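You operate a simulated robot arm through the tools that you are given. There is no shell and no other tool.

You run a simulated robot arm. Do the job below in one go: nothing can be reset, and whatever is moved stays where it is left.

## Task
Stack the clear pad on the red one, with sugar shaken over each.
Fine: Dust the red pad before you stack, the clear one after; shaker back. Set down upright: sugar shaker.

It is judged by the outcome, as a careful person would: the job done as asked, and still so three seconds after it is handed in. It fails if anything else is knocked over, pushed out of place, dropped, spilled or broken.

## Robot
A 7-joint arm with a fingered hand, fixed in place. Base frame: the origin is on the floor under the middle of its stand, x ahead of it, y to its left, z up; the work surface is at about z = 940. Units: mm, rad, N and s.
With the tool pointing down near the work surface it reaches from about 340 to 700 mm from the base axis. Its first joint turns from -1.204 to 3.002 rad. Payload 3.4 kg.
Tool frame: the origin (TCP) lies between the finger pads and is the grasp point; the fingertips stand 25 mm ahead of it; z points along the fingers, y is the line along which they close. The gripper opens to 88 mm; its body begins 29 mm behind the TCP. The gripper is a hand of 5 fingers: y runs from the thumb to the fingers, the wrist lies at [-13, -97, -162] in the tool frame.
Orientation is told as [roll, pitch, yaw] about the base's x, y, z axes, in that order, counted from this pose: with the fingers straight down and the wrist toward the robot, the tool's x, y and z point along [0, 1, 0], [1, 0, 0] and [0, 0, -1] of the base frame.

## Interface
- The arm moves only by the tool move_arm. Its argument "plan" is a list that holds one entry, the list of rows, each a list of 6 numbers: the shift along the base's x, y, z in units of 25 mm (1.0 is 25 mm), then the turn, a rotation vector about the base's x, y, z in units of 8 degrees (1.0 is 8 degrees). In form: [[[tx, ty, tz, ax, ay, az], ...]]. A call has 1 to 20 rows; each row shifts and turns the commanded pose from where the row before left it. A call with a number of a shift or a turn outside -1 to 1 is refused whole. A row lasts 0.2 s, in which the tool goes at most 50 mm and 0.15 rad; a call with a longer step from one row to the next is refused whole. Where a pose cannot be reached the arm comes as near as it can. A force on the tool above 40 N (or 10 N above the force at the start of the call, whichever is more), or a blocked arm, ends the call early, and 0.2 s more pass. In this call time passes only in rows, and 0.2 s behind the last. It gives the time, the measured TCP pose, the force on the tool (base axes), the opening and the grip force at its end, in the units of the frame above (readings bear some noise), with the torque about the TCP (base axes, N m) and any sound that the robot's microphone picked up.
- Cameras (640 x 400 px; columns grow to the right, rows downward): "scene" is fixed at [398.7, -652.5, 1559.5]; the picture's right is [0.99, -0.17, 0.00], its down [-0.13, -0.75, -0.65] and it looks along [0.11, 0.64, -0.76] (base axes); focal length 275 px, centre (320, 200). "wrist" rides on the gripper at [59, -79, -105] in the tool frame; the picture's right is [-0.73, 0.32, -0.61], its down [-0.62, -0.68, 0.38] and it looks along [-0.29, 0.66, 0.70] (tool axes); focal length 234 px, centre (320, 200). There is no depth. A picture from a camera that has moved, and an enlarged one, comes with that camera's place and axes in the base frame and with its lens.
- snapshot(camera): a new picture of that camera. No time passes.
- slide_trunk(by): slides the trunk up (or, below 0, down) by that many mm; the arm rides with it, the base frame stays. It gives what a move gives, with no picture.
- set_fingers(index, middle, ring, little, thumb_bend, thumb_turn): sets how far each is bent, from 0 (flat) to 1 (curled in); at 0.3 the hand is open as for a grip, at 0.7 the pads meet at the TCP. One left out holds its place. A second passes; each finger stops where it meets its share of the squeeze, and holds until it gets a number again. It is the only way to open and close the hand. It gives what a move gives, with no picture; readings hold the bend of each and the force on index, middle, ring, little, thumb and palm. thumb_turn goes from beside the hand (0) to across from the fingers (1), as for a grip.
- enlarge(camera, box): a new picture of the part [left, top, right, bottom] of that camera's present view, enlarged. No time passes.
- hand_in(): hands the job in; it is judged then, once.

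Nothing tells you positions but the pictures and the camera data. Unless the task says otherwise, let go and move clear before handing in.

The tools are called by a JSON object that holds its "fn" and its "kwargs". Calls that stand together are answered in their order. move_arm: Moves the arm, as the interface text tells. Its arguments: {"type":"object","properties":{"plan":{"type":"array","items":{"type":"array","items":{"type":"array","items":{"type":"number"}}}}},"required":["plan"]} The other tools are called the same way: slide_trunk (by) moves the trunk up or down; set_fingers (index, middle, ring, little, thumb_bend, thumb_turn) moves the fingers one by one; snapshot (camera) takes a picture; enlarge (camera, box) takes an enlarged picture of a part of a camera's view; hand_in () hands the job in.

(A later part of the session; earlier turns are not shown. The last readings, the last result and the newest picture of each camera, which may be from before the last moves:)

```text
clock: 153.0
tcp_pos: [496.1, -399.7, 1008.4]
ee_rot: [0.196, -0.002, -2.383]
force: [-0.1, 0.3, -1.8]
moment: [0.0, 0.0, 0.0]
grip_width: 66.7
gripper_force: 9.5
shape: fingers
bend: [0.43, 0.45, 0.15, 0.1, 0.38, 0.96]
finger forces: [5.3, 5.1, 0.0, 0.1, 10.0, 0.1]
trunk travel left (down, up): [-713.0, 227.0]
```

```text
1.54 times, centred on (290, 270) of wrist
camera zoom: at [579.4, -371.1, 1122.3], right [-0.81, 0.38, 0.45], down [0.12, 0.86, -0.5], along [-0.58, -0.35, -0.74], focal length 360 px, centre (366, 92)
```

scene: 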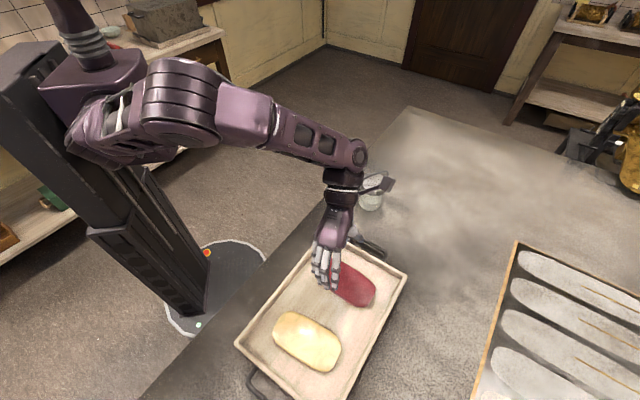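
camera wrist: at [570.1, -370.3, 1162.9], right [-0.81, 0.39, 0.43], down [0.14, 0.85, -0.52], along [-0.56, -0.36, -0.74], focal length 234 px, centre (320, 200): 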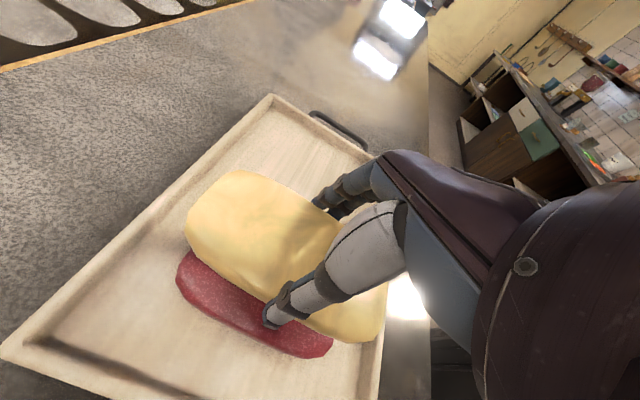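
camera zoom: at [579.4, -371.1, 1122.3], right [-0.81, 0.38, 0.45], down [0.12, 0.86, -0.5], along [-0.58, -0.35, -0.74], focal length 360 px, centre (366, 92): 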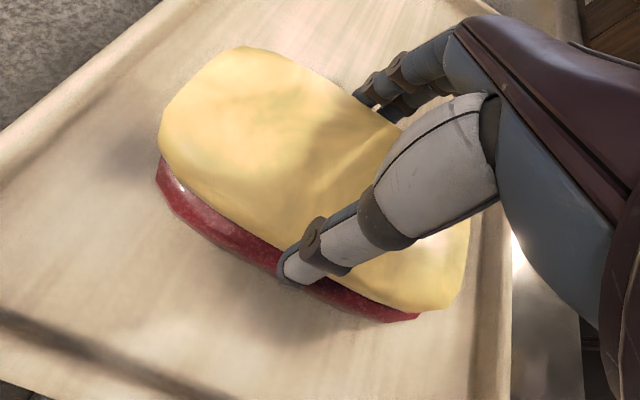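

The clear pad is now about 4 mm off centre and nearly level, just above the red pad. I'll lower the last few millimetres with the trunk, watching the force.

{"fn": "slide_trunk", "kwargs": {"by": -4}}

{"fn": "slide_trunk", "kwargs": {"by": -2}}

{"fn": "slide_trunk", "kwargs": {"by": -2}}

```text
clock: 153.5
tcp_pos: [495.9, -398.1, 1004.2]
ee_rot: [0.197, -0.003, -2.381]
force: [0.2, -0.1, -1.6]
moment: [0.02, 0.04, 0.0]
grip_width: 66.4
gripper_force: 10.1
shape: fingers
bend: [0.43, 0.45, 0.15, 0.1, 0.38, 0.96]
finger forces: [5.3, 5.2, 0.0, 0.0, 9.9, 0.1]
trunk travel left (down, up): [-709.0, 231.0]
```

```text
clock: 154.0
tcp_pos: [494.5, -397.8, 1003.2]
ee_rot: [0.199, -0.005, -2.38]
force: [0.9, 0.5, -2.2]
moment: [0.02, 0.02, 0.02]
grip_width: 66.5
gripper_force: 10.0
shape: fingers
bend: [0.43, 0.45, 0.15, 0.1, 0.38, 0.96]
finger forces: [5.2, 5.0, 0.0, 0.0, 9.9, 0.0]
trunk travel left (down, up): [-707.0, 233.0]
```

```text
clock: 154.6
tcp_pos: [495.0, -398.8, 1001.1]
ee_rot: [0.197, -0.004, -2.382]
force: [0.1, 0.4, -2.1]
moment: [0.01, 0.06, 0.02]
grip_width: 66.5
gripper_force: 9.9
shape: fingers
bend: [0.43, 0.45, 0.15, 0.1, 0.38, 0.96]
finger forces: [5.3, 5.1, 0.1, 0.0, 10.0, 0.0]
trunk travel left (down, up): [-705.0, 235.0]
```

Still hanging free. I'll continue in 2 mm steps.

{"fn": "slide_trunk", "kwargs": {"by": -2}}

{"fn": "slide_trunk", "kwargs": {"by": -2}}

{"fn": "slide_trunk", "kwargs": {"by": -2}}

{"fn": "enlarge", "kwargs": {"camera": "scene", "box": [280, 220, 400, 310]}}

{"fn": "enlarge", "kwargs": {"camera": "wrist", "box": [140, 140, 440, 400]}}

```text
clock: 155.1
tcp_pos: [494.7, -397.6, 1000.0]
ee_rot: [0.198, -0.004, -2.384]
force: [0.0, 0.1, -1.2]
moment: [-0.01, 0.01, 0.01]
grip_width: 66.6
gripper_force: 9.8
shape: fingers
bend: [0.43, 0.45, 0.15, 0.1, 0.38, 0.96]
finger forces: [5.4, 5.1, 0.0, 0.0, 10.0, 0.0]
trunk travel left (down, up): [-703.0, 237.0]
```

```text
clock: 155.6
tcp_pos: [495.8, -398.4, 996.9]
ee_rot: [0.198, -0.004, -2.384]
force: [0.1, 0.0, -2.3]
moment: [-0.01, 0.0, -0.01]
grip_width: 66.8
gripper_force: 10.3
shape: fingers
bend: [0.43, 0.45, 0.15, 0.1, 0.38, 0.96]
finger forces: [5.3, 5.1, 0.1, 0.1, 10.0, 0.0]
trunk travel left (down, up): [-701.0, 239.0]
```

```text
clock: 156.1
tcp_pos: [494.5, -397.3, 994.9]
ee_rot: [0.198, -0.003, -2.383]
force: [-0.9, 0.7, 1.6]
moment: [-0.07, 0.07, 0.0]
grip_width: 66.6
gripper_force: 9.9
shape: fingers
bend: [0.43, 0.45, 0.15, 0.1, 0.38, 0.96]
finger forces: [5.5, 5.1, 0.0, 0.0, 10.2, 0.1]
trunk travel left (down, up): [-699.0, 241.0]
```

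```text
4.44 times, centred on (340, 265) of scene
camera zoom: at [398.7, -652.5, 1559.5], right [0.99, -0.17, 0.0], down [-0.13, -0.75, -0.65], along [0.11, 0.64, -0.76], focal length 1220 px, centre (231, -89)
```

zoom: 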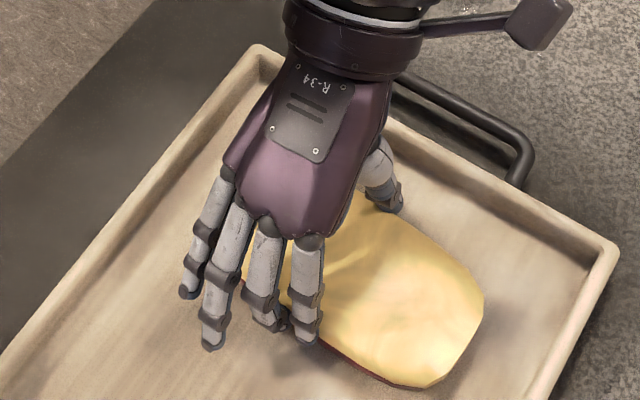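

```text
1.54 times, centred on (290, 270) of wrist
camera zoom: at [579.1, -370.8, 1108.9], right [-0.81, 0.38, 0.45], down [0.12, 0.86, -0.5], along [-0.58, -0.35, -0.74], focal length 360 px, centre (366, 92)
```

zoom: 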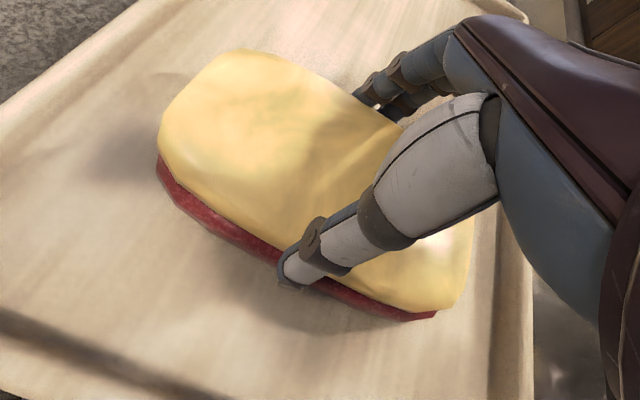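

The clear pad has come to rest on the red one. I'll settle it 1 mm more and then release gently.

{"fn": "slide_trunk", "kwargs": {"by": -1}}

{"fn": "set_fingers", "kwargs": {"index": 0.36, "middle": 0.37, "thumb_bend": 0.33}}

{"fn": "set_fingers", "kwargs": {"index": 0.22, "middle": 0.22, "thumb_bend": 0.18}}

{"fn": "enlarge", "kwargs": {"camera": "scene", "box": [280, 220, 400, 310]}}

{"fn": "enlarge", "kwargs": {"camera": "wrist", "box": [140, 140, 440, 400]}}

```text
clock: 156.6
tcp_pos: [493.8, -399.0, 994.8]
ee_rot: [0.199, -0.003, -2.382]
force: [0.4, -0.3, 5.3]
moment: [-0.12, 0.12, 0.0]
grip_width: 66.4
gripper_force: 10.7
shape: fingers
bend: [0.43, 0.45, 0.15, 0.1, 0.38, 0.96]
finger forces: [5.4, 5.4, 0.0, 0.1, 10.5, 0.0]
trunk travel left (down, up): [-698.0, 242.0]
```

```text
clock: 157.6
tcp_pos: [494.4, -397.5, 994.7]
ee_rot: [0.199, -0.004, -2.383]
force: [0.1, 0.2, 0.3]
moment: [-0.01, -0.01, 0.01]
grip_width: 75.9
gripper_force: 0.1
shape: fingers
bend: [0.36, 0.37, 0.15, 0.1, 0.33, 0.97]
finger forces: [0.0, 0.0, 0.1, 0.0, 0.4, 0.1]
trunk travel left (down, up): [-698.0, 242.0]
```

```text
clock: 158.6
tcp_pos: [494.1, -398.4, 994.1]
ee_rot: [0.198, -0.003, -2.382]
force: [-0.6, 0.2, -0.1]
moment: [-0.01, 0.0, 0.03]
grip_width: 102.2
gripper_force: 0.1
shape: fingers
bend: [0.22, 0.22, 0.15, 0.1, 0.18, 0.97]
finger forces: [0.0, 0.1, 0.0, 0.0, 0.1, 0.0]
trunk travel left (down, up): [-698.0, 242.0]
```

```text
4.44 times, centred on (340, 265) of scene
camera zoom: at [398.7, -652.5, 1559.5], right [0.99, -0.17, 0.0], down [-0.13, -0.75, -0.65], along [0.11, 0.64, -0.76], focal length 1220 px, centre (231, -89)
```

zoom: 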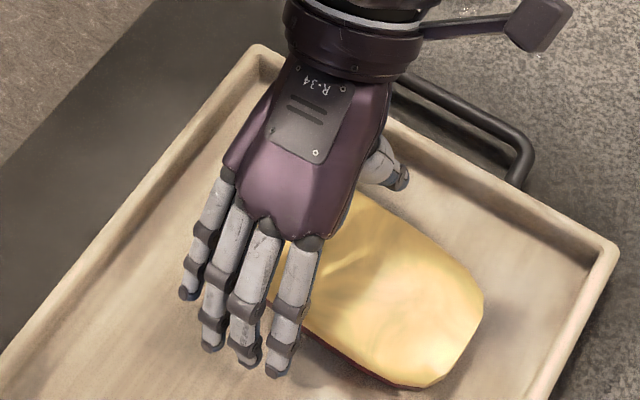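

```text
1.54 times, centred on (290, 270) of wrist
camera zoom: at [579.1, -370.9, 1107.5], right [-0.81, 0.38, 0.45], down [0.12, 0.86, -0.5], along [-0.58, -0.35, -0.74], focal length 360 px, centre (366, 92)
```

zoom: 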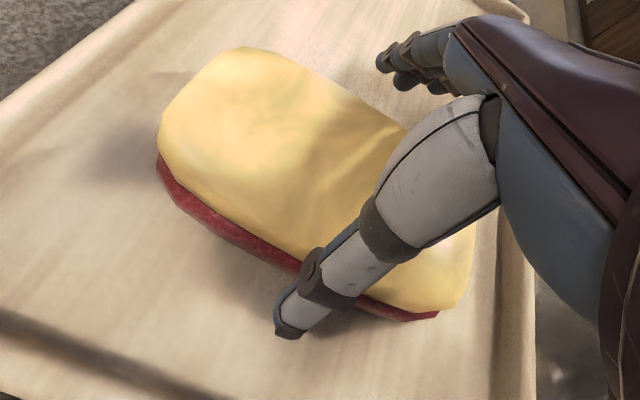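

Released, and the clear pad stays on top. I'll rise straight up and check the stack.

{"fn": "move_arm", "kwargs": {"plan": [[[0, 0, 0.3, 0, 0, 0], [0, 0, 0.5, 0, 0, 0], [0, 0, 0.8, 0, 0, 0], [-0.2, -0.2, 0.9, 0, 0, 0], [-0.3, 0.1, 0.9, 0, 0, 0], [-0.5, 0.4, 0.9, 0, 0, 0], [-0.6, 0.5, 0.9, 0, 0, 0], [-0.6, 0.5, 0.5, 0, 0, 0], [-0.6, 0.5, 0.5, 0, 0, 0]]]}}

{"fn": "enlarge", "kwargs": {"camera": "scene", "box": [280, 220, 400, 310]}}

{"fn": "snapshot", "kwargs": {"camera": "scene"}}

{"fn": "snapshot", "kwargs": {"camera": "wrist"}}

```text
clock: 160.6
tcp_pos: [386.1, -385.4, 1114.2]
ee_rot: [0.201, 0.001, -2.379]
force: [0.5, 0.8, 0.2]
moment: [-0.02, -0.01, -0.02]
grip_width: 102.1
gripper_force: 0.0
shape: fingers
bend: [0.22, 0.22, 0.15, 0.1, 0.18, 0.97]
finger forces: [0.1, 0.1, 0.0, 0.0, 0.1, 0.1]
out of reach, approached as far as the arm can: row 2, 3, 5, 6, 7, 8, 9
trunk travel left (down, up): [-698.0, 242.0]
```

```text
4.44 times, centred on (340, 265) of scene
camera zoom: at [398.7, -652.5, 1559.5], right [0.99, -0.17, 0.0], down [-0.13, -0.75, -0.65], along [0.11, 0.64, -0.76], focal length 1220 px, centre (231, -89)
```

zoom: 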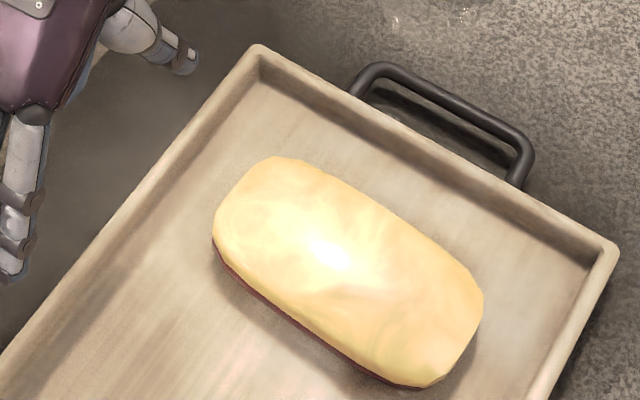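

```text
taken
```

scene: 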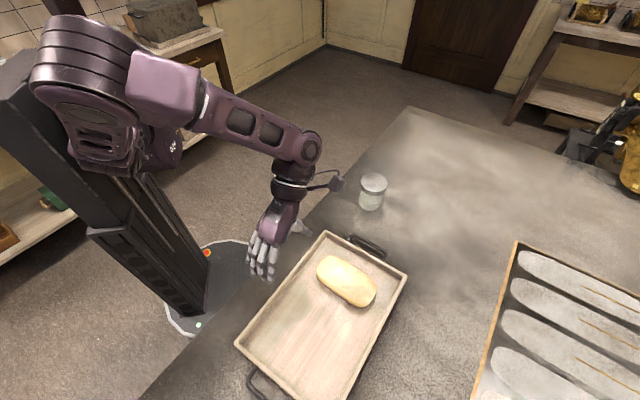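

```text
taken
camera wrist: at [470.5, -358.0, 1228.6], right [-0.81, 0.38, 0.45], down [0.13, 0.86, -0.5], along [-0.58, -0.35, -0.74], focal length 234 px, centre (320, 200)
```

wrist: 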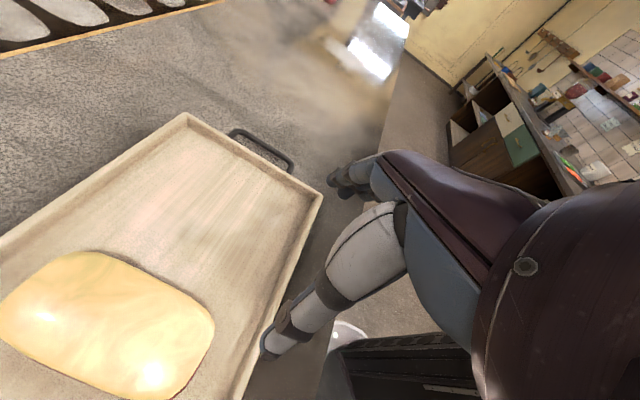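

The clear pad is stacked squarely on the red one, and the tray and shaker are where they were. Now for the second dusting: I'll bring the trunk back to its start height and turn the hand to the side-grip pose for the shaker.

{"fn": "slide_trunk", "kwargs": {"by": 27}}

{"fn": "move_arm", "kwargs": {"plan": [[[0.447, 0.517, 0.497, -0.477, -0.504, 0.719], [0.447, 0.517, 0.497, -0.424, -0.549, 0.719], [0.447, 0.517, 0.497, -0.367, -0.589, 0.719], [0.447, 0.517, 0.497, -0.306, -0.623, 0.719], [0.447, 0.517, 0.497, -0.242, -0.65, 0.719], [0.447, 0.517, 0.497, -0.176, -0.671, 0.719], [0.447, 0.517, 0.497, -0.107, -0.686, 0.719], [0.447, 0.517, 0.497, -0.039, -0.693, 0.719], [0.447, 0.517, 0.497, 0.031, -0.693, 0.719], [0.447, 0.517, 0.497, 0.1, -0.687, 0.719], [0.447, 0.517, 0.497, 0.169, -0.673, 0.719], [0.447, 0.517, 0.497, 0.235, -0.653, 0.719]]]}}

{"fn": "set_fingers", "kwargs": {"index": 0.2, "middle": 0.2, "ring": 0.2, "little": 0.2, "thumb_bend": 0.2}}

{"fn": "snapshot", "kwargs": {"camera": "scene"}}

```text
clock: 161.4
tcp_pos: [389.0, -386.5, 1140.1]
ee_rot: [0.199, 0.002, -2.381]
force: [-0.3, 1.1, 0.0]
moment: [-0.02, -0.01, 0.0]
grip_width: 102.4
gripper_force: 0.1
shape: fingers
bend: [0.22, 0.22, 0.15, 0.1, 0.18, 0.97]
finger forces: [0.1, 0.0, 0.1, 0.1, 0.0, 0.0]
trunk travel left (down, up): [-725.0, 215.0]
```

```text
clock: 164.0
tcp_pos: [524.7, -232.2, 1289.2]
ee_rot: [1.363, 0.002, -1.17]
force: [-0.3, -0.2, 0.1]
moment: [-0.01, 0.02, 0.03]
grip_width: 102.2
gripper_force: 0.0
shape: fingers
bend: [0.22, 0.22, 0.15, 0.1, 0.18, 0.97]
finger forces: [0.1, 0.0, 0.0, 0.0, 0.0, 0.0]
trunk travel left (down, up): [-725.0, 215.0]
```

```text
clock: 165.0
tcp_pos: [524.2, -232.7, 1290.2]
ee_rot: [1.361, 0.002, -1.172]
force: [-0.1, 0.6, -0.2]
moment: [0.01, 0.02, 0.01]
grip_width: 103.7
gripper_force: 0.0
shape: fingers
bend: [0.2, 0.2, 0.2, 0.2, 0.2, 0.97]
finger forces: [0.1, 0.0, 0.0, 0.0, 0.0, 0.1]
trunk travel left (down, up): [-725.0, 215.0]
```

```text
taken
```

scene: 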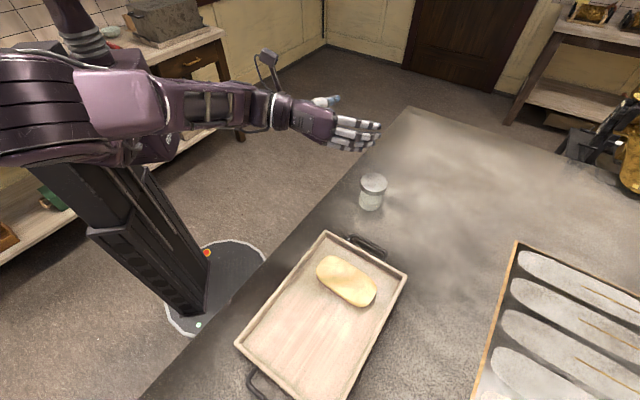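

The side-grip pose is exact, and this time the elbow is high and away from the table. I'll move over the shaker and bring the trunk down in steps.

{"fn": "move_arm", "kwargs": {"plan": [[[0.728, 0.46, 0, 0, 0, 0], [0.728, 0.46, 0, 0, 0, 0], [0.728, 0.46, 0, 0, 0, 0], [0.728, 0.46, 0, 0, 0, 0], [0.728, 0.46, -0.4, 0, 0, 0], [0, 0, -0.8, 0, 0, 0], [0, 0, -0.8, 0, 0, 0], [0, 0, -0.8, 0, 0, 0], [0, 0, -0.64, 0, 0, 0]]]}}

{"fn": "slide_trunk", "kwargs": {"by": -110}}

{"fn": "snapshot", "kwargs": {"camera": "scene"}}

{"fn": "snapshot", "kwargs": {"camera": "wrist"}}

```text
clock: 167.0
tcp_pos: [616.1, -173.8, 1203.0]
ee_rot: [1.361, 0.001, -1.174]
force: [0.7, -0.3, 0.2]
moment: [0.0, -0.03, -0.03]
grip_width: 103.8
gripper_force: 0.0
shape: fingers
bend: [0.2, 0.2, 0.2, 0.2, 0.2, 0.97]
finger forces: [0.0, 0.1, 0.0, 0.0, 0.0, 0.1]
trunk travel left (down, up): [-725.0, 215.0]
```

```text
clock: 168.4
tcp_pos: [615.0, -173.7, 1093.9]
ee_rot: [1.362, 0.002, -1.173]
force: [-0.1, 0.9, 0.4]
moment: [0.02, 0.0, 0.02]
grip_width: 103.7
gripper_force: 0.2
shape: fingers
bend: [0.2, 0.2, 0.2, 0.2, 0.2, 0.97]
finger forces: [0.0, 0.1, 0.1, 0.0, 0.0, 0.0]
trunk travel left (down, up): [-615.0, 325.0]
```

```text
taken
```

scene: 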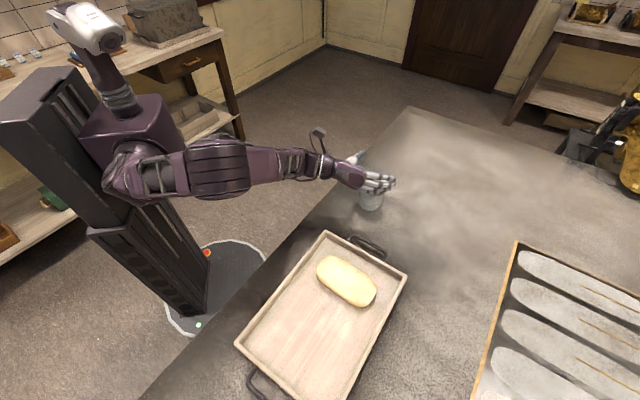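

```text
taken
camera wrist: at [502.5, -135.5, 1172.8], right [-0.56, -0.58, -0.58], down [-0.04, 0.72, -0.69], along [0.83, -0.36, -0.43], focal length 234 px, centre (320, 200)
```

wrist: 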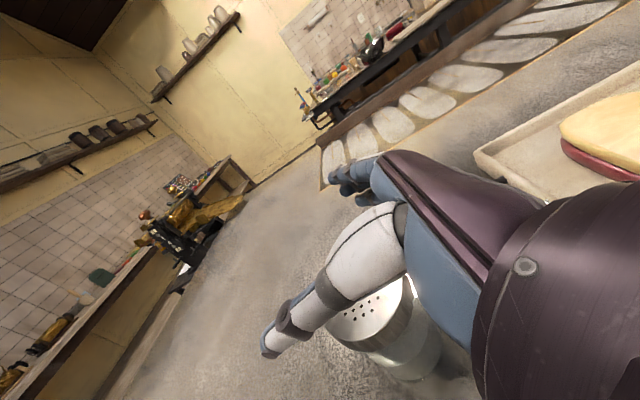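

The shaker is right below, between the thumb and fingers. I'll lower further and check the alignment.

{"fn": "slide_trunk", "kwargs": {"by": -45}}

{"fn": "enlarge", "kwargs": {"camera": "scene", "box": [320, 150, 410, 220]}}

```text
clock: 169.3
tcp_pos: [615.3, -172.8, 1048.9]
ee_rot: [1.362, 0.0, -1.172]
force: [0.1, -0.2, -0.1]
moment: [-0.01, 0.0, 0.01]
grip_width: 103.7
gripper_force: 0.1
shape: fingers
bend: [0.2, 0.2, 0.2, 0.2, 0.2, 0.97]
finger forces: [0.1, 0.0, 0.1, 0.0, 0.0, 0.0]
trunk travel left (down, up): [-570.0, 370.0]
```

```text
5.71 times, centred on (365, 185) of scene
camera zoom: at [398.7, -652.5, 1559.5], right [0.99, -0.17, 0.0], down [-0.13, -0.75, -0.65], along [0.11, 0.64, -0.76], focal length 1569 px, centre (63, 286)
```

zoom: 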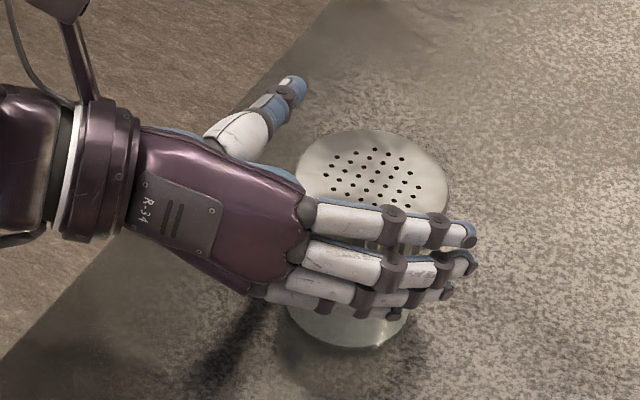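

Aligned as before. Lowering the remaining 60 mm in two steps.

{"fn": "slide_trunk", "kwargs": {"by": -30}}

{"fn": "slide_trunk", "kwargs": {"by": -29}}

{"fn": "enlarge", "kwargs": {"camera": "scene", "box": [320, 150, 410, 220]}}

{"fn": "enlarge", "kwargs": {"camera": "scene", "box": [100, 130, 400, 340]}}

```text
clock: 170.0
tcp_pos: [614.8, -172.3, 1019.5]
ee_rot: [1.361, 0.002, -1.173]
force: [-0.8, 0.5, 0.9]
moment: [0.0, 0.02, -0.02]
grip_width: 103.9
gripper_force: 0.0
shape: fingers
bend: [0.2, 0.2, 0.2, 0.2, 0.2, 0.97]
finger forces: [0.1, 0.0, 0.0, 0.1, 0.1, 0.0]
trunk travel left (down, up): [-540.0, 400.0]
```

```text
clock: 170.8
tcp_pos: [614.6, -173.4, 989.7]
ee_rot: [1.364, 0.002, -1.173]
force: [-0.6, 0.5, 0.3]
moment: [0.01, 0.0, 0.01]
grip_width: 103.9
gripper_force: 0.1
shape: fingers
bend: [0.2, 0.2, 0.2, 0.2, 0.2, 0.97]
finger forces: [0.1, 0.0, 0.1, 0.0, 0.0, 0.1]
trunk travel left (down, up): [-511.0, 429.0]
```

```text
5.71 times, centred on (365, 185) of scene
camera zoom: at [398.7, -652.5, 1559.5], right [0.99, -0.17, 0.0], down [-0.13, -0.75, -0.65], along [0.11, 0.64, -0.76], focal length 1569 px, centre (63, 286)
```

zoom: 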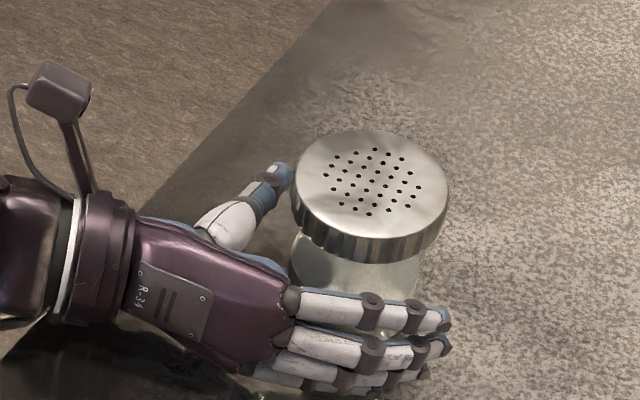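

```text
1.90 times, centred on (250, 235) of scene
camera zoom: at [398.7, -652.5, 1559.5], right [0.99, -0.17, 0.0], down [-0.13, -0.75, -0.65], along [0.11, 0.64, -0.76], focal length 523 px, centre (453, 133)
```

zoom: 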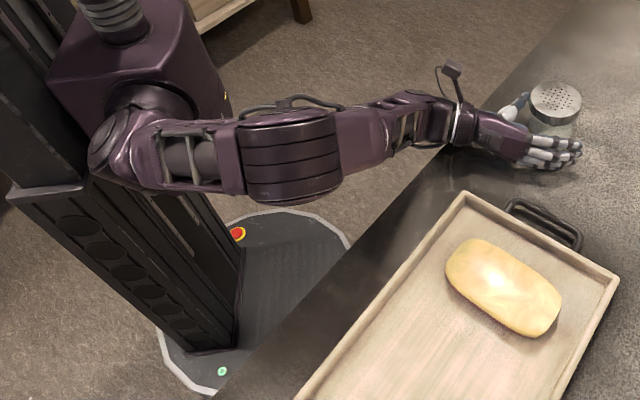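

The hand is around the shaker with no contact and the elbow well clear. I'll move 6 mm forward into the grip position and close.

{"fn": "move_arm", "kwargs": {"plan": [[[0.228, -0.128, 0, 0, 0, 0]]]}}

{"fn": "set_fingers", "kwargs": {"index": 0.37, "middle": 0.37, "ring": 0.37, "little": 0.37, "thumb_bend": 0.33}}

{"fn": "set_fingers", "kwargs": {"index": 0.6, "middle": 0.6, "ring": 0.6, "little": 0.6, "thumb_bend": 0.6}}

{"fn": "enlarge", "kwargs": {"camera": "scene", "box": [320, 150, 410, 220]}}

```text
clock: 171.2
tcp_pos: [620.6, -176.4, 991.1]
ee_rot: [1.361, 0.001, -1.175]
force: [0.1, 0.2, -1.0]
moment: [-0.01, -0.02, -0.01]
grip_width: 103.6
gripper_force: 0.1
shape: fingers
bend: [0.2, 0.2, 0.2, 0.2, 0.2, 0.97]
finger forces: [0.0, 0.0, 0.0, 0.0, 0.1, 0.0]
trunk travel left (down, up): [-511.0, 429.0]
```

```text
clock: 172.2
tcp_pos: [621.1, -178.0, 989.7]
ee_rot: [1.361, 0.001, -1.173]
force: [-0.1, -0.7, -0.6]
moment: [-0.02, 0.04, -0.04]
grip_width: 75.0
gripper_force: 0.1
shape: fingers
bend: [0.37, 0.37, 0.37, 0.37, 0.33, 0.97]
finger forces: [0.0, 0.0, 0.0, 0.0, 0.2, 0.1]
trunk travel left (down, up): [-511.0, 429.0]
```

```text
clock: 173.2
tcp_pos: [620.4, -176.9, 989.9]
ee_rot: [1.364, 0.004, -1.175]
force: [0.5, -1.0, 0.7]
moment: [-0.1, -0.07, -0.01]
grip_width: 58.6
gripper_force: 19.4
shape: fingers
bend: [0.49, 0.53, 0.53, 0.57, 0.4, 0.95]
finger forces: [7.6, 4.9, 5.2, 2.3, 19.6, 0.0]
trunk travel left (down, up): [-511.0, 429.0]
```

```text
5.71 times, centred on (365, 185) of scene
camera zoom: at [398.7, -652.5, 1559.5], right [0.99, -0.17, 0.0], down [-0.13, -0.75, -0.65], along [0.11, 0.64, -0.76], focal length 1569 px, centre (63, 286)
```

zoom: 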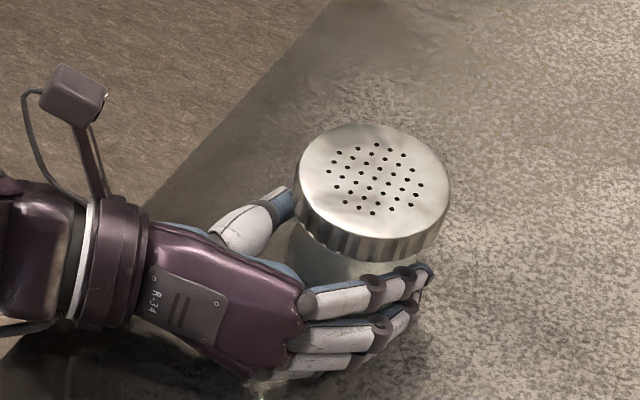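

The shaker is held again (19 N). I'll lift it straight up with the trunk.

{"fn": "slide_trunk", "kwargs": {"by": 40}}

{"fn": "slide_trunk", "kwargs": {"by": 174}}

{"fn": "move_arm", "kwargs": {"plan": [[[0, 0, 0.56, 0, 0, 0], [0, 0, 0.56, 0, 0, 0], [0, 0, 0.56, 0, 0, 0], [0, 0, 0.56, 0, 0, 0]]]}}

{"fn": "snapshot", "kwargs": {"camera": "scene"}}

```text
clock: 174.0
tcp_pos: [621.3, -176.7, 1029.3]
ee_rot: [1.362, 0.001, -1.172]
force: [0.0, 0.0, -2.3]
moment: [-0.01, 0.03, 0.01]
grip_width: 58.8
gripper_force: 20.1
shape: fingers
bend: [0.49, 0.54, 0.53, 0.57, 0.4, 0.95]
finger forces: [7.7, 4.8, 4.6, 2.2, 19.7, 0.1]
trunk travel left (down, up): [-551.0, 389.0]
```

```text
clock: 175.9
tcp_pos: [622.1, -177.3, 1203.0]
ee_rot: [1.36, 0.001, -1.173]
force: [-0.7, -0.5, -2.0]
moment: [-0.04, 0.05, 0.02]
grip_width: 58.5
gripper_force: 19.2
shape: fingers
bend: [0.49, 0.54, 0.53, 0.57, 0.4, 0.95]
finger forces: [7.6, 4.8, 4.7, 2.2, 19.6, 0.0]
trunk travel left (down, up): [-725.0, 215.0]
```

```text
clock: 176.9
tcp_pos: [620.6, -177.1, 1259.0]
ee_rot: [1.36, 0.003, -1.174]
force: [-0.4, 0.1, -2.2]
moment: [-0.02, 0.02, -0.03]
grip_width: 58.7
gripper_force: 19.5
shape: fingers
bend: [0.49, 0.54, 0.53, 0.57, 0.4, 0.95]
finger forces: [7.5, 4.8, 4.7, 2.3, 19.5, 0.0]
trunk travel left (down, up): [-725.0, 215.0]
```

```text
taken
```

scene: 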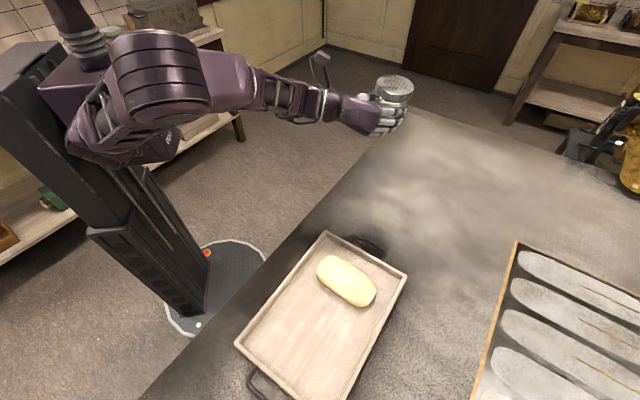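

The shaker is lifted upright. I'll carry it along the same route toward the stack.

{"fn": "move_arm", "kwargs": {"plan": [[[-0.607, -0.82, -0.193, -0.245, 0.529, 0.4625], [-0.607, -0.82, -0.193, -0.279, 0.512, 0.4625], [-0.607, -0.82, -0.193, -0.312, 0.493, 0.4625], [-0.607, -0.82, -0.193, -0.343, 0.472, 0.4625], [-0.607, -0.82, -0.193, -0.372, 0.449, 0.4625], [-0.607, -0.82, -0.193, -0.401, 0.424, 0.4625]]]}}

{"fn": "snapshot", "kwargs": {"camera": "scene"}}

```text
clock: 178.3
tcp_pos: [528.4, -302.1, 1231.8]
ee_rot: [0.874, 0.0, -0.785]
force: [0.1, 0.6, -1.4]
moment: [-0.04, 0.03, 0.02]
grip_width: 58.7
gripper_force: 19.3
shape: fingers
bend: [0.5, 0.54, 0.53, 0.58, 0.4, 0.95]
finger forces: [7.2, 4.7, 4.8, 2.2, 19.0, 0.0]
trunk travel left (down, up): [-725.0, 215.0]
```

```text
taken
```

scene: 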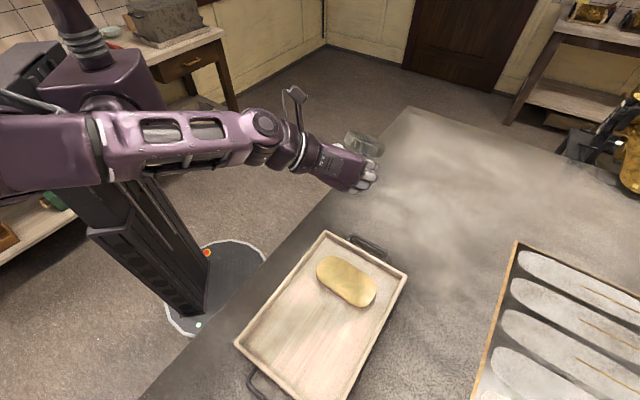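

On track. Next I'll go on to above the stack, still tilted less than 70°.

{"fn": "move_arm", "kwargs": {"plan": [[[-0.092, -0.6, -0.21, -0.46, 0.423, 0.5625], [-0.092, -0.6, -0.21, -0.492, 0.386, 0.5625], [-0.092, -0.6, -0.21, -0.521, 0.346, 0.5625], [-0.092, -0.6, -0.21, -0.546, 0.304, 0.5625], [-0.092, -0.6, -0.21, -0.568, 0.26, 0.5625], [-0.092, -0.6, -0.21, -0.587, 0.215, 0.5625], [-0.092, -0.6, -0.21, -0.602, 0.168, 0.5625], [-0.092, -0.6, -0.21, -0.613, 0.12, 0.5625]]]}}

{"fn": "snapshot", "kwargs": {"camera": "scene"}}

{"fn": "snapshot", "kwargs": {"camera": "wrist"}}

```text
clock: 180.1
tcp_pos: [511.3, -420.1, 1188.7]
ee_rot: [0.174, -0.001, -0.156]
force: [-0.9, -0.1, -2.7]
moment: [-0.01, -0.03, -0.01]
grip_width: 58.3
gripper_force: 18.1
shape: fingers
bend: [0.5, 0.54, 0.53, 0.58, 0.4, 0.94]
finger forces: [7.2, 4.7, 4.6, 2.0, 18.1, 0.1]
out of reach, approached as far as the arm can: row 2
trunk travel left (down, up): [-725.0, 215.0]
```

```text
taken
```

scene: 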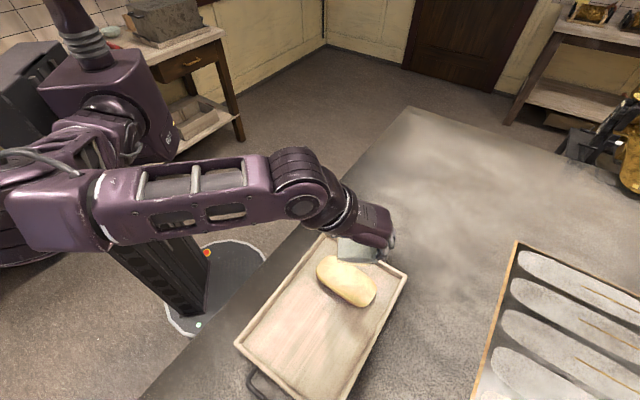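

```text
taken
camera wrist: at [440.8, -367.3, 1302.4], right [0.19, -0.86, 0.47], down [-0.76, -0.44, -0.49], along [0.62, -0.26, -0.73], focal length 234 px, centre (320, 200)
```

wrist: 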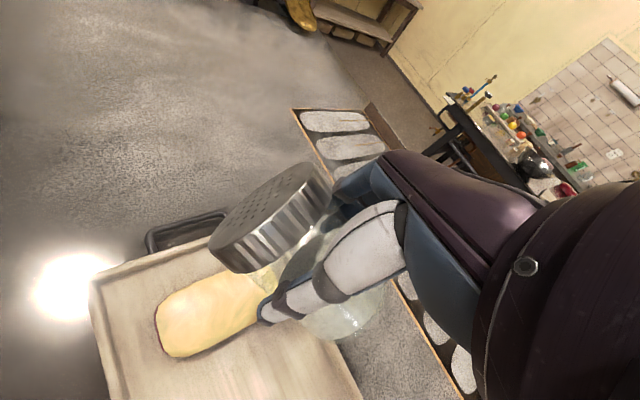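

Right over the stack. Now I'll tip the shaker over the clear pad, staying about 15 mm higher than last time because of the stack.

{"fn": "move_arm", "kwargs": {"plan": [[[0, 0, -0.323, -0.862, 0.149, 0.35], [0, 0, -0.323, -0.868, 0.107, 0.35], [0, 0, -0.323, -0.873, 0.064, 0.35], [0, 0, -0.323, -0.875, 0.021, 0.35], [0, 0, -0.323, -0.875, -0.021, 0.35], [0, 0, -0.323, -0.873, -0.064, 0.35], [0, 0, -0.323, -0.868, -0.107, 0.35], [0, 0, -0.323, -0.862, -0.149, 0.35], [0, 0, -0.323, -0.854, -0.191, 0.35], [0, 0, -0.323, -0.844, -0.232, 0.35]]]}}

{"fn": "snapshot", "kwargs": {"camera": "wrist"}}

{"fn": "enlarge", "kwargs": {"camera": "scene", "box": [280, 200, 420, 320]}}

```text
clock: 182.3
tcp_pos: [513.5, -417.1, 1108.0]
ee_rot: [-1.044, 0.035, 0.31]
force: [0.8, 0.9, -1.6]
moment: [0.05, 0.0, 0.04]
grip_width: 57.9
gripper_force: 17.8
shape: fingers
bend: [0.5, 0.54, 0.54, 0.58, 0.4, 0.94]
finger forces: [7.8, 4.6, 4.5, 1.6, 18.0, 0.1]
trunk travel left (down, up): [-725.0, 215.0]
```

```text
taken
camera wrist: at [402.8, -326.9, 1111.9], right [0.29, 0.26, 0.92], down [-0.44, -0.82, 0.37], along [0.85, -0.51, -0.12], focal length 234 px, centre (320, 200)
```

wrist: 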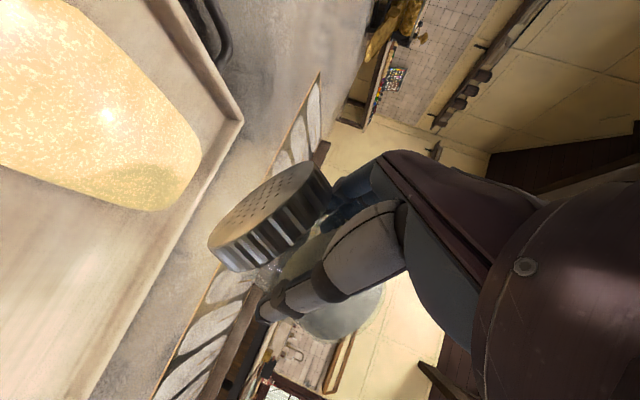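

```text
3.33 times, centred on (350, 260) of scene
camera zoom: at [398.7, -652.5, 1559.5], right [0.99, -0.17, 0.0], down [-0.13, -0.75, -0.65], along [0.11, 0.64, -0.76], focal length 915 px, centre (220, 0)
```

zoom: 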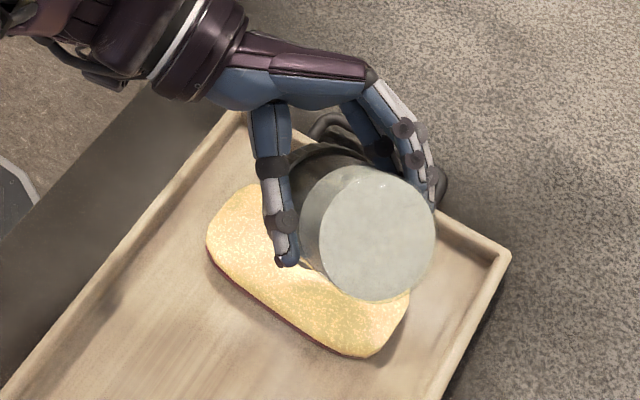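

Sugar specks are showing on the clear pad. I'll give the same few shakes as for the red one.

{"fn": "move_arm", "kwargs": {"plan": [[[0.25, -0.45, 0, 0, 0, 0], [-0.66, 0.696, 0, 0, 0, 0], [0.66, -0.696, 0, 0, 0, 0], [-0.66, 0.696, 0, 0, 0, 0], [0.33, -0.348, 0, 0, 0, 0], [0, 0, 0.7, 0, 0, 0], [0, 0, -0.7, 0, 0, 0], [0, 0, 0.7, 0, 0, 0], [0, 0, -0.7, 0, 0, 0], [0, 0, 0.7, 0, 0, 0], [0, 0, -0.7, 0, 0, 0]]]}}

{"fn": "snapshot", "kwargs": {"camera": "wrist"}}

{"fn": "enlarge", "kwargs": {"camera": "scene", "box": [280, 200, 420, 320]}}

```text
clock: 184.7
tcp_pos: [511.5, -420.0, 1109.9]
ee_rot: [-1.043, 0.037, 0.309]
force: [-0.1, -1.3, -2.3]
moment: [0.04, -0.01, 0.01]
grip_width: 58.1
gripper_force: 18.3
shape: fingers
bend: [0.5, 0.54, 0.54, 0.58, 0.4, 0.94]
finger forces: [7.8, 4.5, 4.5, 1.5, 17.9, 0.0]
trunk travel left (down, up): [-725.0, 215.0]
```

```text
taken
camera wrist: at [400.7, -329.6, 1112.9], right [0.29, 0.26, 0.92], down [-0.44, -0.82, 0.37], along [0.85, -0.51, -0.12], focal length 234 px, centre (320, 200)
```

wrist: 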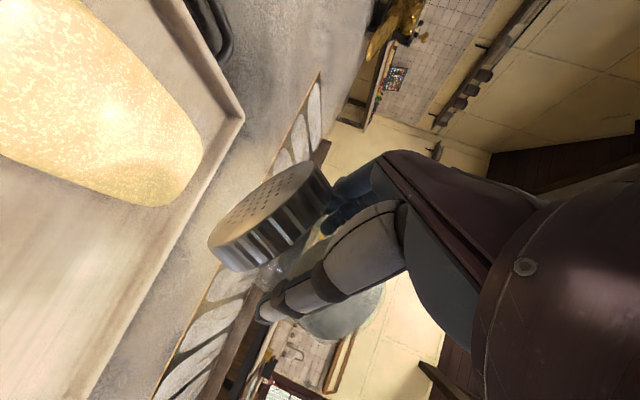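

```text
3.33 times, centred on (350, 260) of scene
camera zoom: at [398.7, -652.5, 1559.5], right [0.99, -0.17, 0.0], down [-0.13, -0.75, -0.65], along [0.11, 0.64, -0.76], focal length 915 px, centre (220, 0)
```

zoom: 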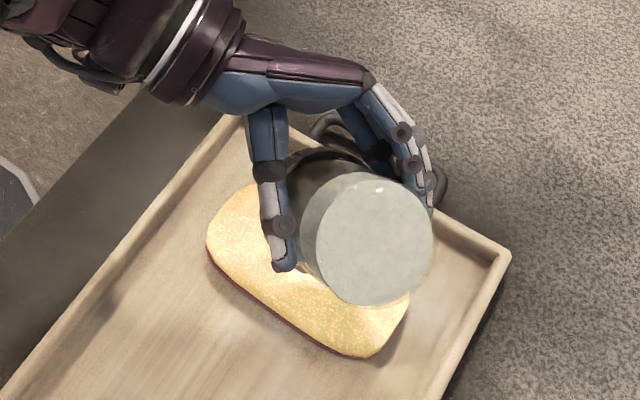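

The clear pad is evenly dusted. I'll turn the shaker upright over the stack and carry it back.

{"fn": "move_arm", "kwargs": {"plan": [[[0, 0, 0.323, 0.844, 0.232, -0.35], [0, 0, 0.323, 0.854, 0.191, -0.35], [0, 0, 0.323, 0.862, 0.149, -0.35], [0, 0, 0.323, 0.868, 0.107, -0.35], [0, 0, 0.323, 0.873, 0.064, -0.35], [0, 0, 0.323, 0.875, 0.021, -0.35], [0, 0, 0.323, 0.875, -0.021, -0.35], [0, 0, 0.323, 0.873, -0.064, -0.35], [0, 0, 0.323, 0.868, -0.107, -0.35], [0, 0, 0.323, 0.862, -0.149, -0.35]]]}}

{"fn": "move_arm", "kwargs": {"plan": [[[0.092, 0.6, 0.21, 0.613, -0.12, -0.5625], [0.092, 0.6, 0.21, 0.602, -0.168, -0.5625], [0.092, 0.6, 0.21, 0.587, -0.215, -0.5625], [0.092, 0.6, 0.21, 0.568, -0.26, -0.5625], [0.092, 0.6, 0.21, 0.546, -0.304, -0.5625], [0.092, 0.6, 0.21, 0.521, -0.346, -0.5625], [0.092, 0.6, 0.21, 0.492, -0.386, -0.5625], [0.092, 0.6, 0.21, 0.46, -0.423, -0.5625], [0.607, 0.82, 0.193, 0.401, -0.424, -0.4625], [0.607, 0.82, 0.193, 0.372, -0.449, -0.4625], [0.607, 0.82, 0.193, 0.343, -0.472, -0.4625], [0.607, 0.82, 0.193, 0.312, -0.493, -0.4625], [0.607, 0.82, 0.193, 0.279, -0.512, -0.4625], [0.607, 0.82, 0.193, 0.245, -0.529, -0.4625]]]}}

{"fn": "snapshot", "kwargs": {"camera": "scene"}}

{"fn": "enlarge", "kwargs": {"camera": "scene", "box": [280, 220, 420, 330]}}

```text
clock: 186.9
tcp_pos: [508.9, -420.6, 1191.8]
ee_rot: [0.177, 0.0, -0.159]
force: [0.1, -0.1, -2.3]
moment: [0.01, -0.02, 0.02]
grip_width: 58.1
gripper_force: 18.1
shape: fingers
bend: [0.5, 0.54, 0.54, 0.58, 0.4, 0.94]
finger forces: [7.7, 4.9, 4.5, 1.5, 17.4, 0.0]
trunk travel left (down, up): [-725.0, 215.0]
```

```text
clock: 189.9
tcp_pos: [621.5, -173.9, 1259.7]
ee_rot: [1.363, 0.002, -1.175]
force: [-0.3, 0.4, -2.3]
moment: [-0.03, 0.03, 0.0]
grip_width: 57.8
gripper_force: 17.8
shape: fingers
bend: [0.5, 0.54, 0.54, 0.58, 0.4, 0.94]
finger forces: [7.7, 4.6, 4.6, 1.9, 17.8, 0.0]
trunk travel left (down, up): [-725.0, 215.0]
```

```text
taken
```

scene: 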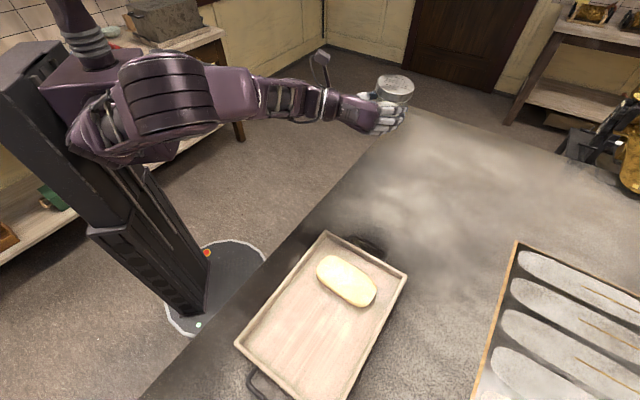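

```text
3.64 times, centred on (350, 275) of scene
camera zoom: at [398.7, -652.5, 1559.5], right [0.99, -0.17, 0.0], down [-0.13, -0.75, -0.65], along [0.11, 0.64, -0.76], focal length 999 px, centre (211, -73)
```

zoom: 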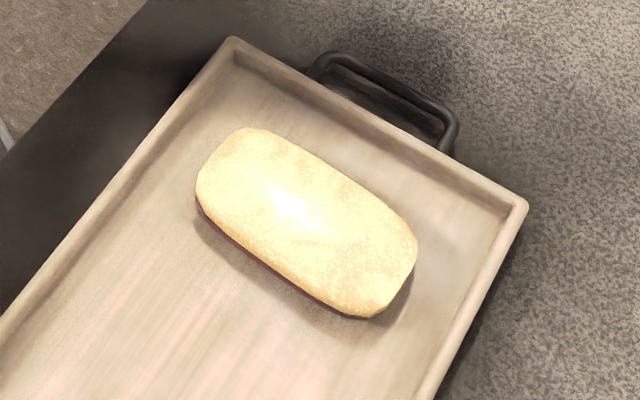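

The stack is dusted on top and no sugar is visible on the tray. I'll bring the shaker back down, correcting by 8 mm so it lands on its original spot.

{"fn": "move_arm", "kwargs": {"plan": [[[0.005, -0.08, -0.56, 0, 0, 0], [0.005, -0.08, -0.56, 0, 0, 0], [0.005, -0.08, -0.56, 0, 0, 0], [0.005, -0.08, -0.56, 0, 0, 0]]]}}

{"fn": "slide_trunk", "kwargs": {"by": -195}}

{"fn": "enlarge", "kwargs": {"camera": "scene", "box": [320, 150, 410, 220]}}

{"fn": "enlarge", "kwargs": {"camera": "scene", "box": [100, 130, 400, 340]}}

```text
clock: 190.9
tcp_pos: [619.4, -185.1, 1204.6]
ee_rot: [1.362, 0.002, -1.173]
force: [-0.1, 0.2, -2.3]
moment: [-0.04, -0.01, 0.02]
grip_width: 57.7
gripper_force: 18.3
shape: fingers
bend: [0.5, 0.54, 0.54, 0.58, 0.4, 0.94]
finger forces: [7.7, 4.7, 4.6, 2.0, 17.8, 0.1]
trunk travel left (down, up): [-725.0, 215.0]
```

```text
clock: 193.1
tcp_pos: [619.7, -184.7, 1010.3]
ee_rot: [1.362, 0.003, -1.173]
force: [-0.5, -0.2, -2.8]
moment: [-0.06, 0.02, -0.01]
grip_width: 58.0
gripper_force: 18.4
shape: fingers
bend: [0.5, 0.54, 0.54, 0.58, 0.4, 0.94]
finger forces: [7.7, 4.6, 4.6, 1.9, 17.8, 0.0]
trunk travel left (down, up): [-530.0, 410.0]
```

```text
5.71 times, centred on (365, 185) of scene
camera zoom: at [398.7, -652.5, 1559.5], right [0.99, -0.17, 0.0], down [-0.13, -0.75, -0.65], along [0.11, 0.64, -0.76], focal length 1569 px, centre (63, 286)
```

zoom: 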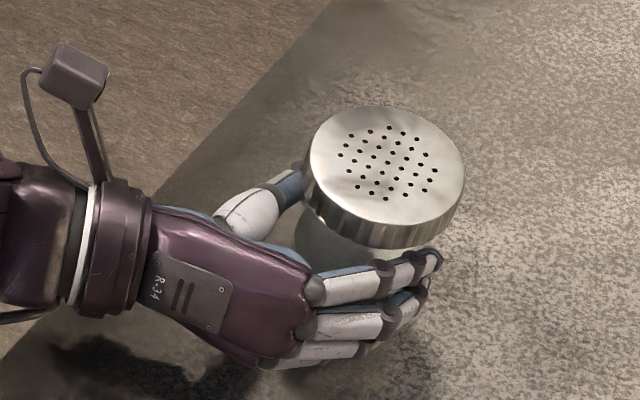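

```text
1.90 times, centred on (250, 235) of scene
camera zoom: at [398.7, -652.5, 1559.5], right [0.99, -0.17, 0.0], down [-0.13, -0.75, -0.65], along [0.11, 0.64, -0.76], focal length 523 px, centre (453, 133)
```

zoom: 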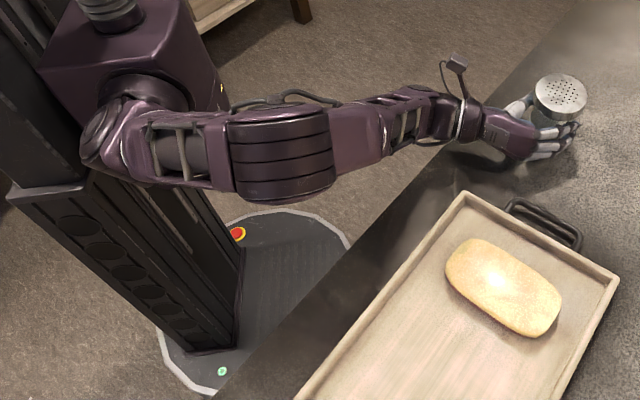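

The projection says it would land a few millimetres too near the camera, so I'll shift 4.5 mm back and lower to just above the table.

{"fn": "move_arm", "kwargs": {"plan": [[[0, 0.18, 0, 0, 0, 0]]]}}

{"fn": "slide_trunk", "kwargs": {"by": -15}}

{"fn": "slide_trunk", "kwargs": {"by": -3}}

{"fn": "enlarge", "kwargs": {"camera": "scene", "box": [320, 150, 410, 220]}}

```text
clock: 193.5
tcp_pos: [618.9, -180.5, 1008.6]
ee_rot: [1.363, 0.003, -1.173]
force: [-0.4, 0.1, -2.1]
moment: [-0.03, 0.02, -0.03]
grip_width: 57.9
gripper_force: 17.8
shape: fingers
bend: [0.5, 0.54, 0.54, 0.58, 0.4, 0.94]
finger forces: [7.7, 4.6, 4.6, 1.9, 17.8, 0.0]
trunk travel left (down, up): [-530.0, 410.0]
```

```text
clock: 194.1
tcp_pos: [618.8, -179.7, 994.9]
ee_rot: [1.361, 0.0, -1.173]
force: [-0.6, 0.0, -2.8]
moment: [-0.04, 0.03, -0.04]
grip_width: 58.0
gripper_force: 18.7
shape: fingers
bend: [0.5, 0.54, 0.54, 0.58, 0.4, 0.94]
finger forces: [7.7, 4.6, 4.6, 1.9, 17.8, 0.0]
trunk travel left (down, up): [-515.0, 425.0]
```

```text
clock: 194.6
tcp_pos: [619.5, -179.6, 991.2]
ee_rot: [1.36, 0.001, -1.172]
force: [0.4, 0.0, -1.2]
moment: [-0.07, 0.01, 0.02]
grip_width: 57.8
gripper_force: 18.5
shape: fingers
bend: [0.5, 0.54, 0.54, 0.58, 0.4, 0.94]
finger forces: [7.6, 4.5, 4.7, 2.1, 18.0, 0.0]
trunk travel left (down, up): [-512.0, 428.0]
```

```text
5.71 times, centred on (365, 185) of scene
camera zoom: at [398.7, -652.5, 1559.5], right [0.99, -0.17, 0.0], down [-0.13, -0.75, -0.65], along [0.11, 0.64, -0.76], focal length 1569 px, centre (63, 286)
```

zoom: 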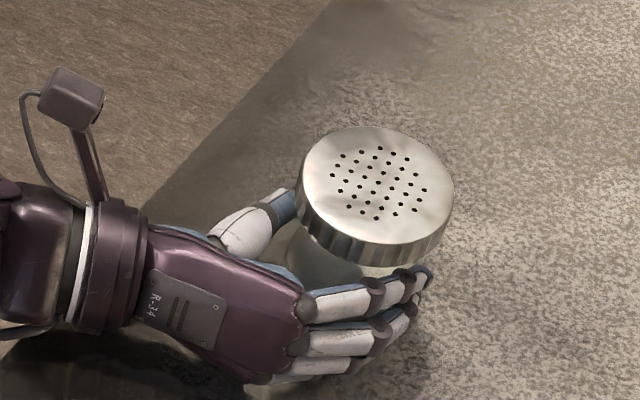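

It's starting to touch. I'll go down in 1 mm steps until it stands firmly.

{"fn": "slide_trunk", "kwargs": {"by": -1.5}}

{"fn": "slide_trunk", "kwargs": {"by": -1}}

```text
clock: 195.1
tcp_pos: [619.1, -179.5, 990.9]
ee_rot: [1.363, 0.003, -1.173]
force: [-0.6, 0.1, 3.3]
moment: [-0.07, -0.09, -0.03]
grip_width: 57.9
gripper_force: 18.9
shape: fingers
bend: [0.5, 0.54, 0.54, 0.58, 0.4, 0.94]
finger forces: [7.4, 4.6, 5.0, 2.0, 18.5, 0.0]
trunk travel left (down, up): [-510.0, 430.0]
```

```text
clock: 195.6
tcp_pos: [619.6, -179.5, 990.5]
ee_rot: [1.363, 0.0, -1.173]
force: [0.3, 0.2, 5.7]
moment: [-0.09, -0.14, 0.04]
grip_width: 57.8
gripper_force: 19.3
shape: fingers
bend: [0.5, 0.54, 0.54, 0.58, 0.4, 0.94]
finger forces: [7.3, 4.7, 5.3, 1.9, 18.8, 0.1]
trunk travel left (down, up): [-509.0, 430.0]
```

The shaker is on the table. Opening the hand gently.

{"fn": "set_fingers", "kwargs": {"index": 0.46, "middle": 0.5, "ring": 0.5, "little": 0.54, "thumb_bend": 0.37}}

{"fn": "set_fingers", "kwargs": {"index": 0.2, "middle": 0.2, "ring": 0.2, "little": 0.2, "thumb_bend": 0.2}}

{"fn": "enlarge", "kwargs": {"camera": "scene", "box": [320, 150, 410, 220]}}

```text
clock: 196.6
tcp_pos: [619.0, -180.8, 988.8]
ee_rot: [1.361, 0.0, -1.175]
force: [-1.3, 0.8, 2.5]
moment: [-0.02, -0.02, 0.02]
grip_width: 64.5
gripper_force: 2.9
shape: fingers
bend: [0.46, 0.49, 0.49, 0.54, 0.35, 0.96]
finger forces: [0.1, 0.5, 0.9, 0.5, 3.6, 0.0]
trunk travel left (down, up): [-509.0, 430.0]
```

```text
clock: 197.6
tcp_pos: [618.7, -180.7, 988.1]
ee_rot: [1.363, 0.003, -1.173]
force: [-0.7, 0.4, -1.3]
moment: [-0.02, -0.02, 0.01]
grip_width: 103.5
gripper_force: 0.1
shape: fingers
bend: [0.2, 0.2, 0.2, 0.2, 0.2, 0.97]
finger forces: [0.0, 0.0, 0.0, 0.0, 0.0, 0.0]
trunk travel left (down, up): [-509.0, 430.0]
```

```text
5.71 times, centred on (365, 185) of scene
camera zoom: at [398.7, -652.5, 1559.5], right [0.99, -0.17, 0.0], down [-0.13, -0.75, -0.65], along [0.11, 0.64, -0.76], focal length 1569 px, centre (63, 286)
```

zoom: 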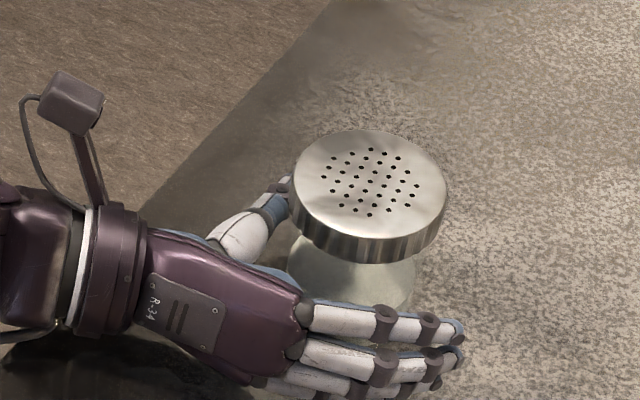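

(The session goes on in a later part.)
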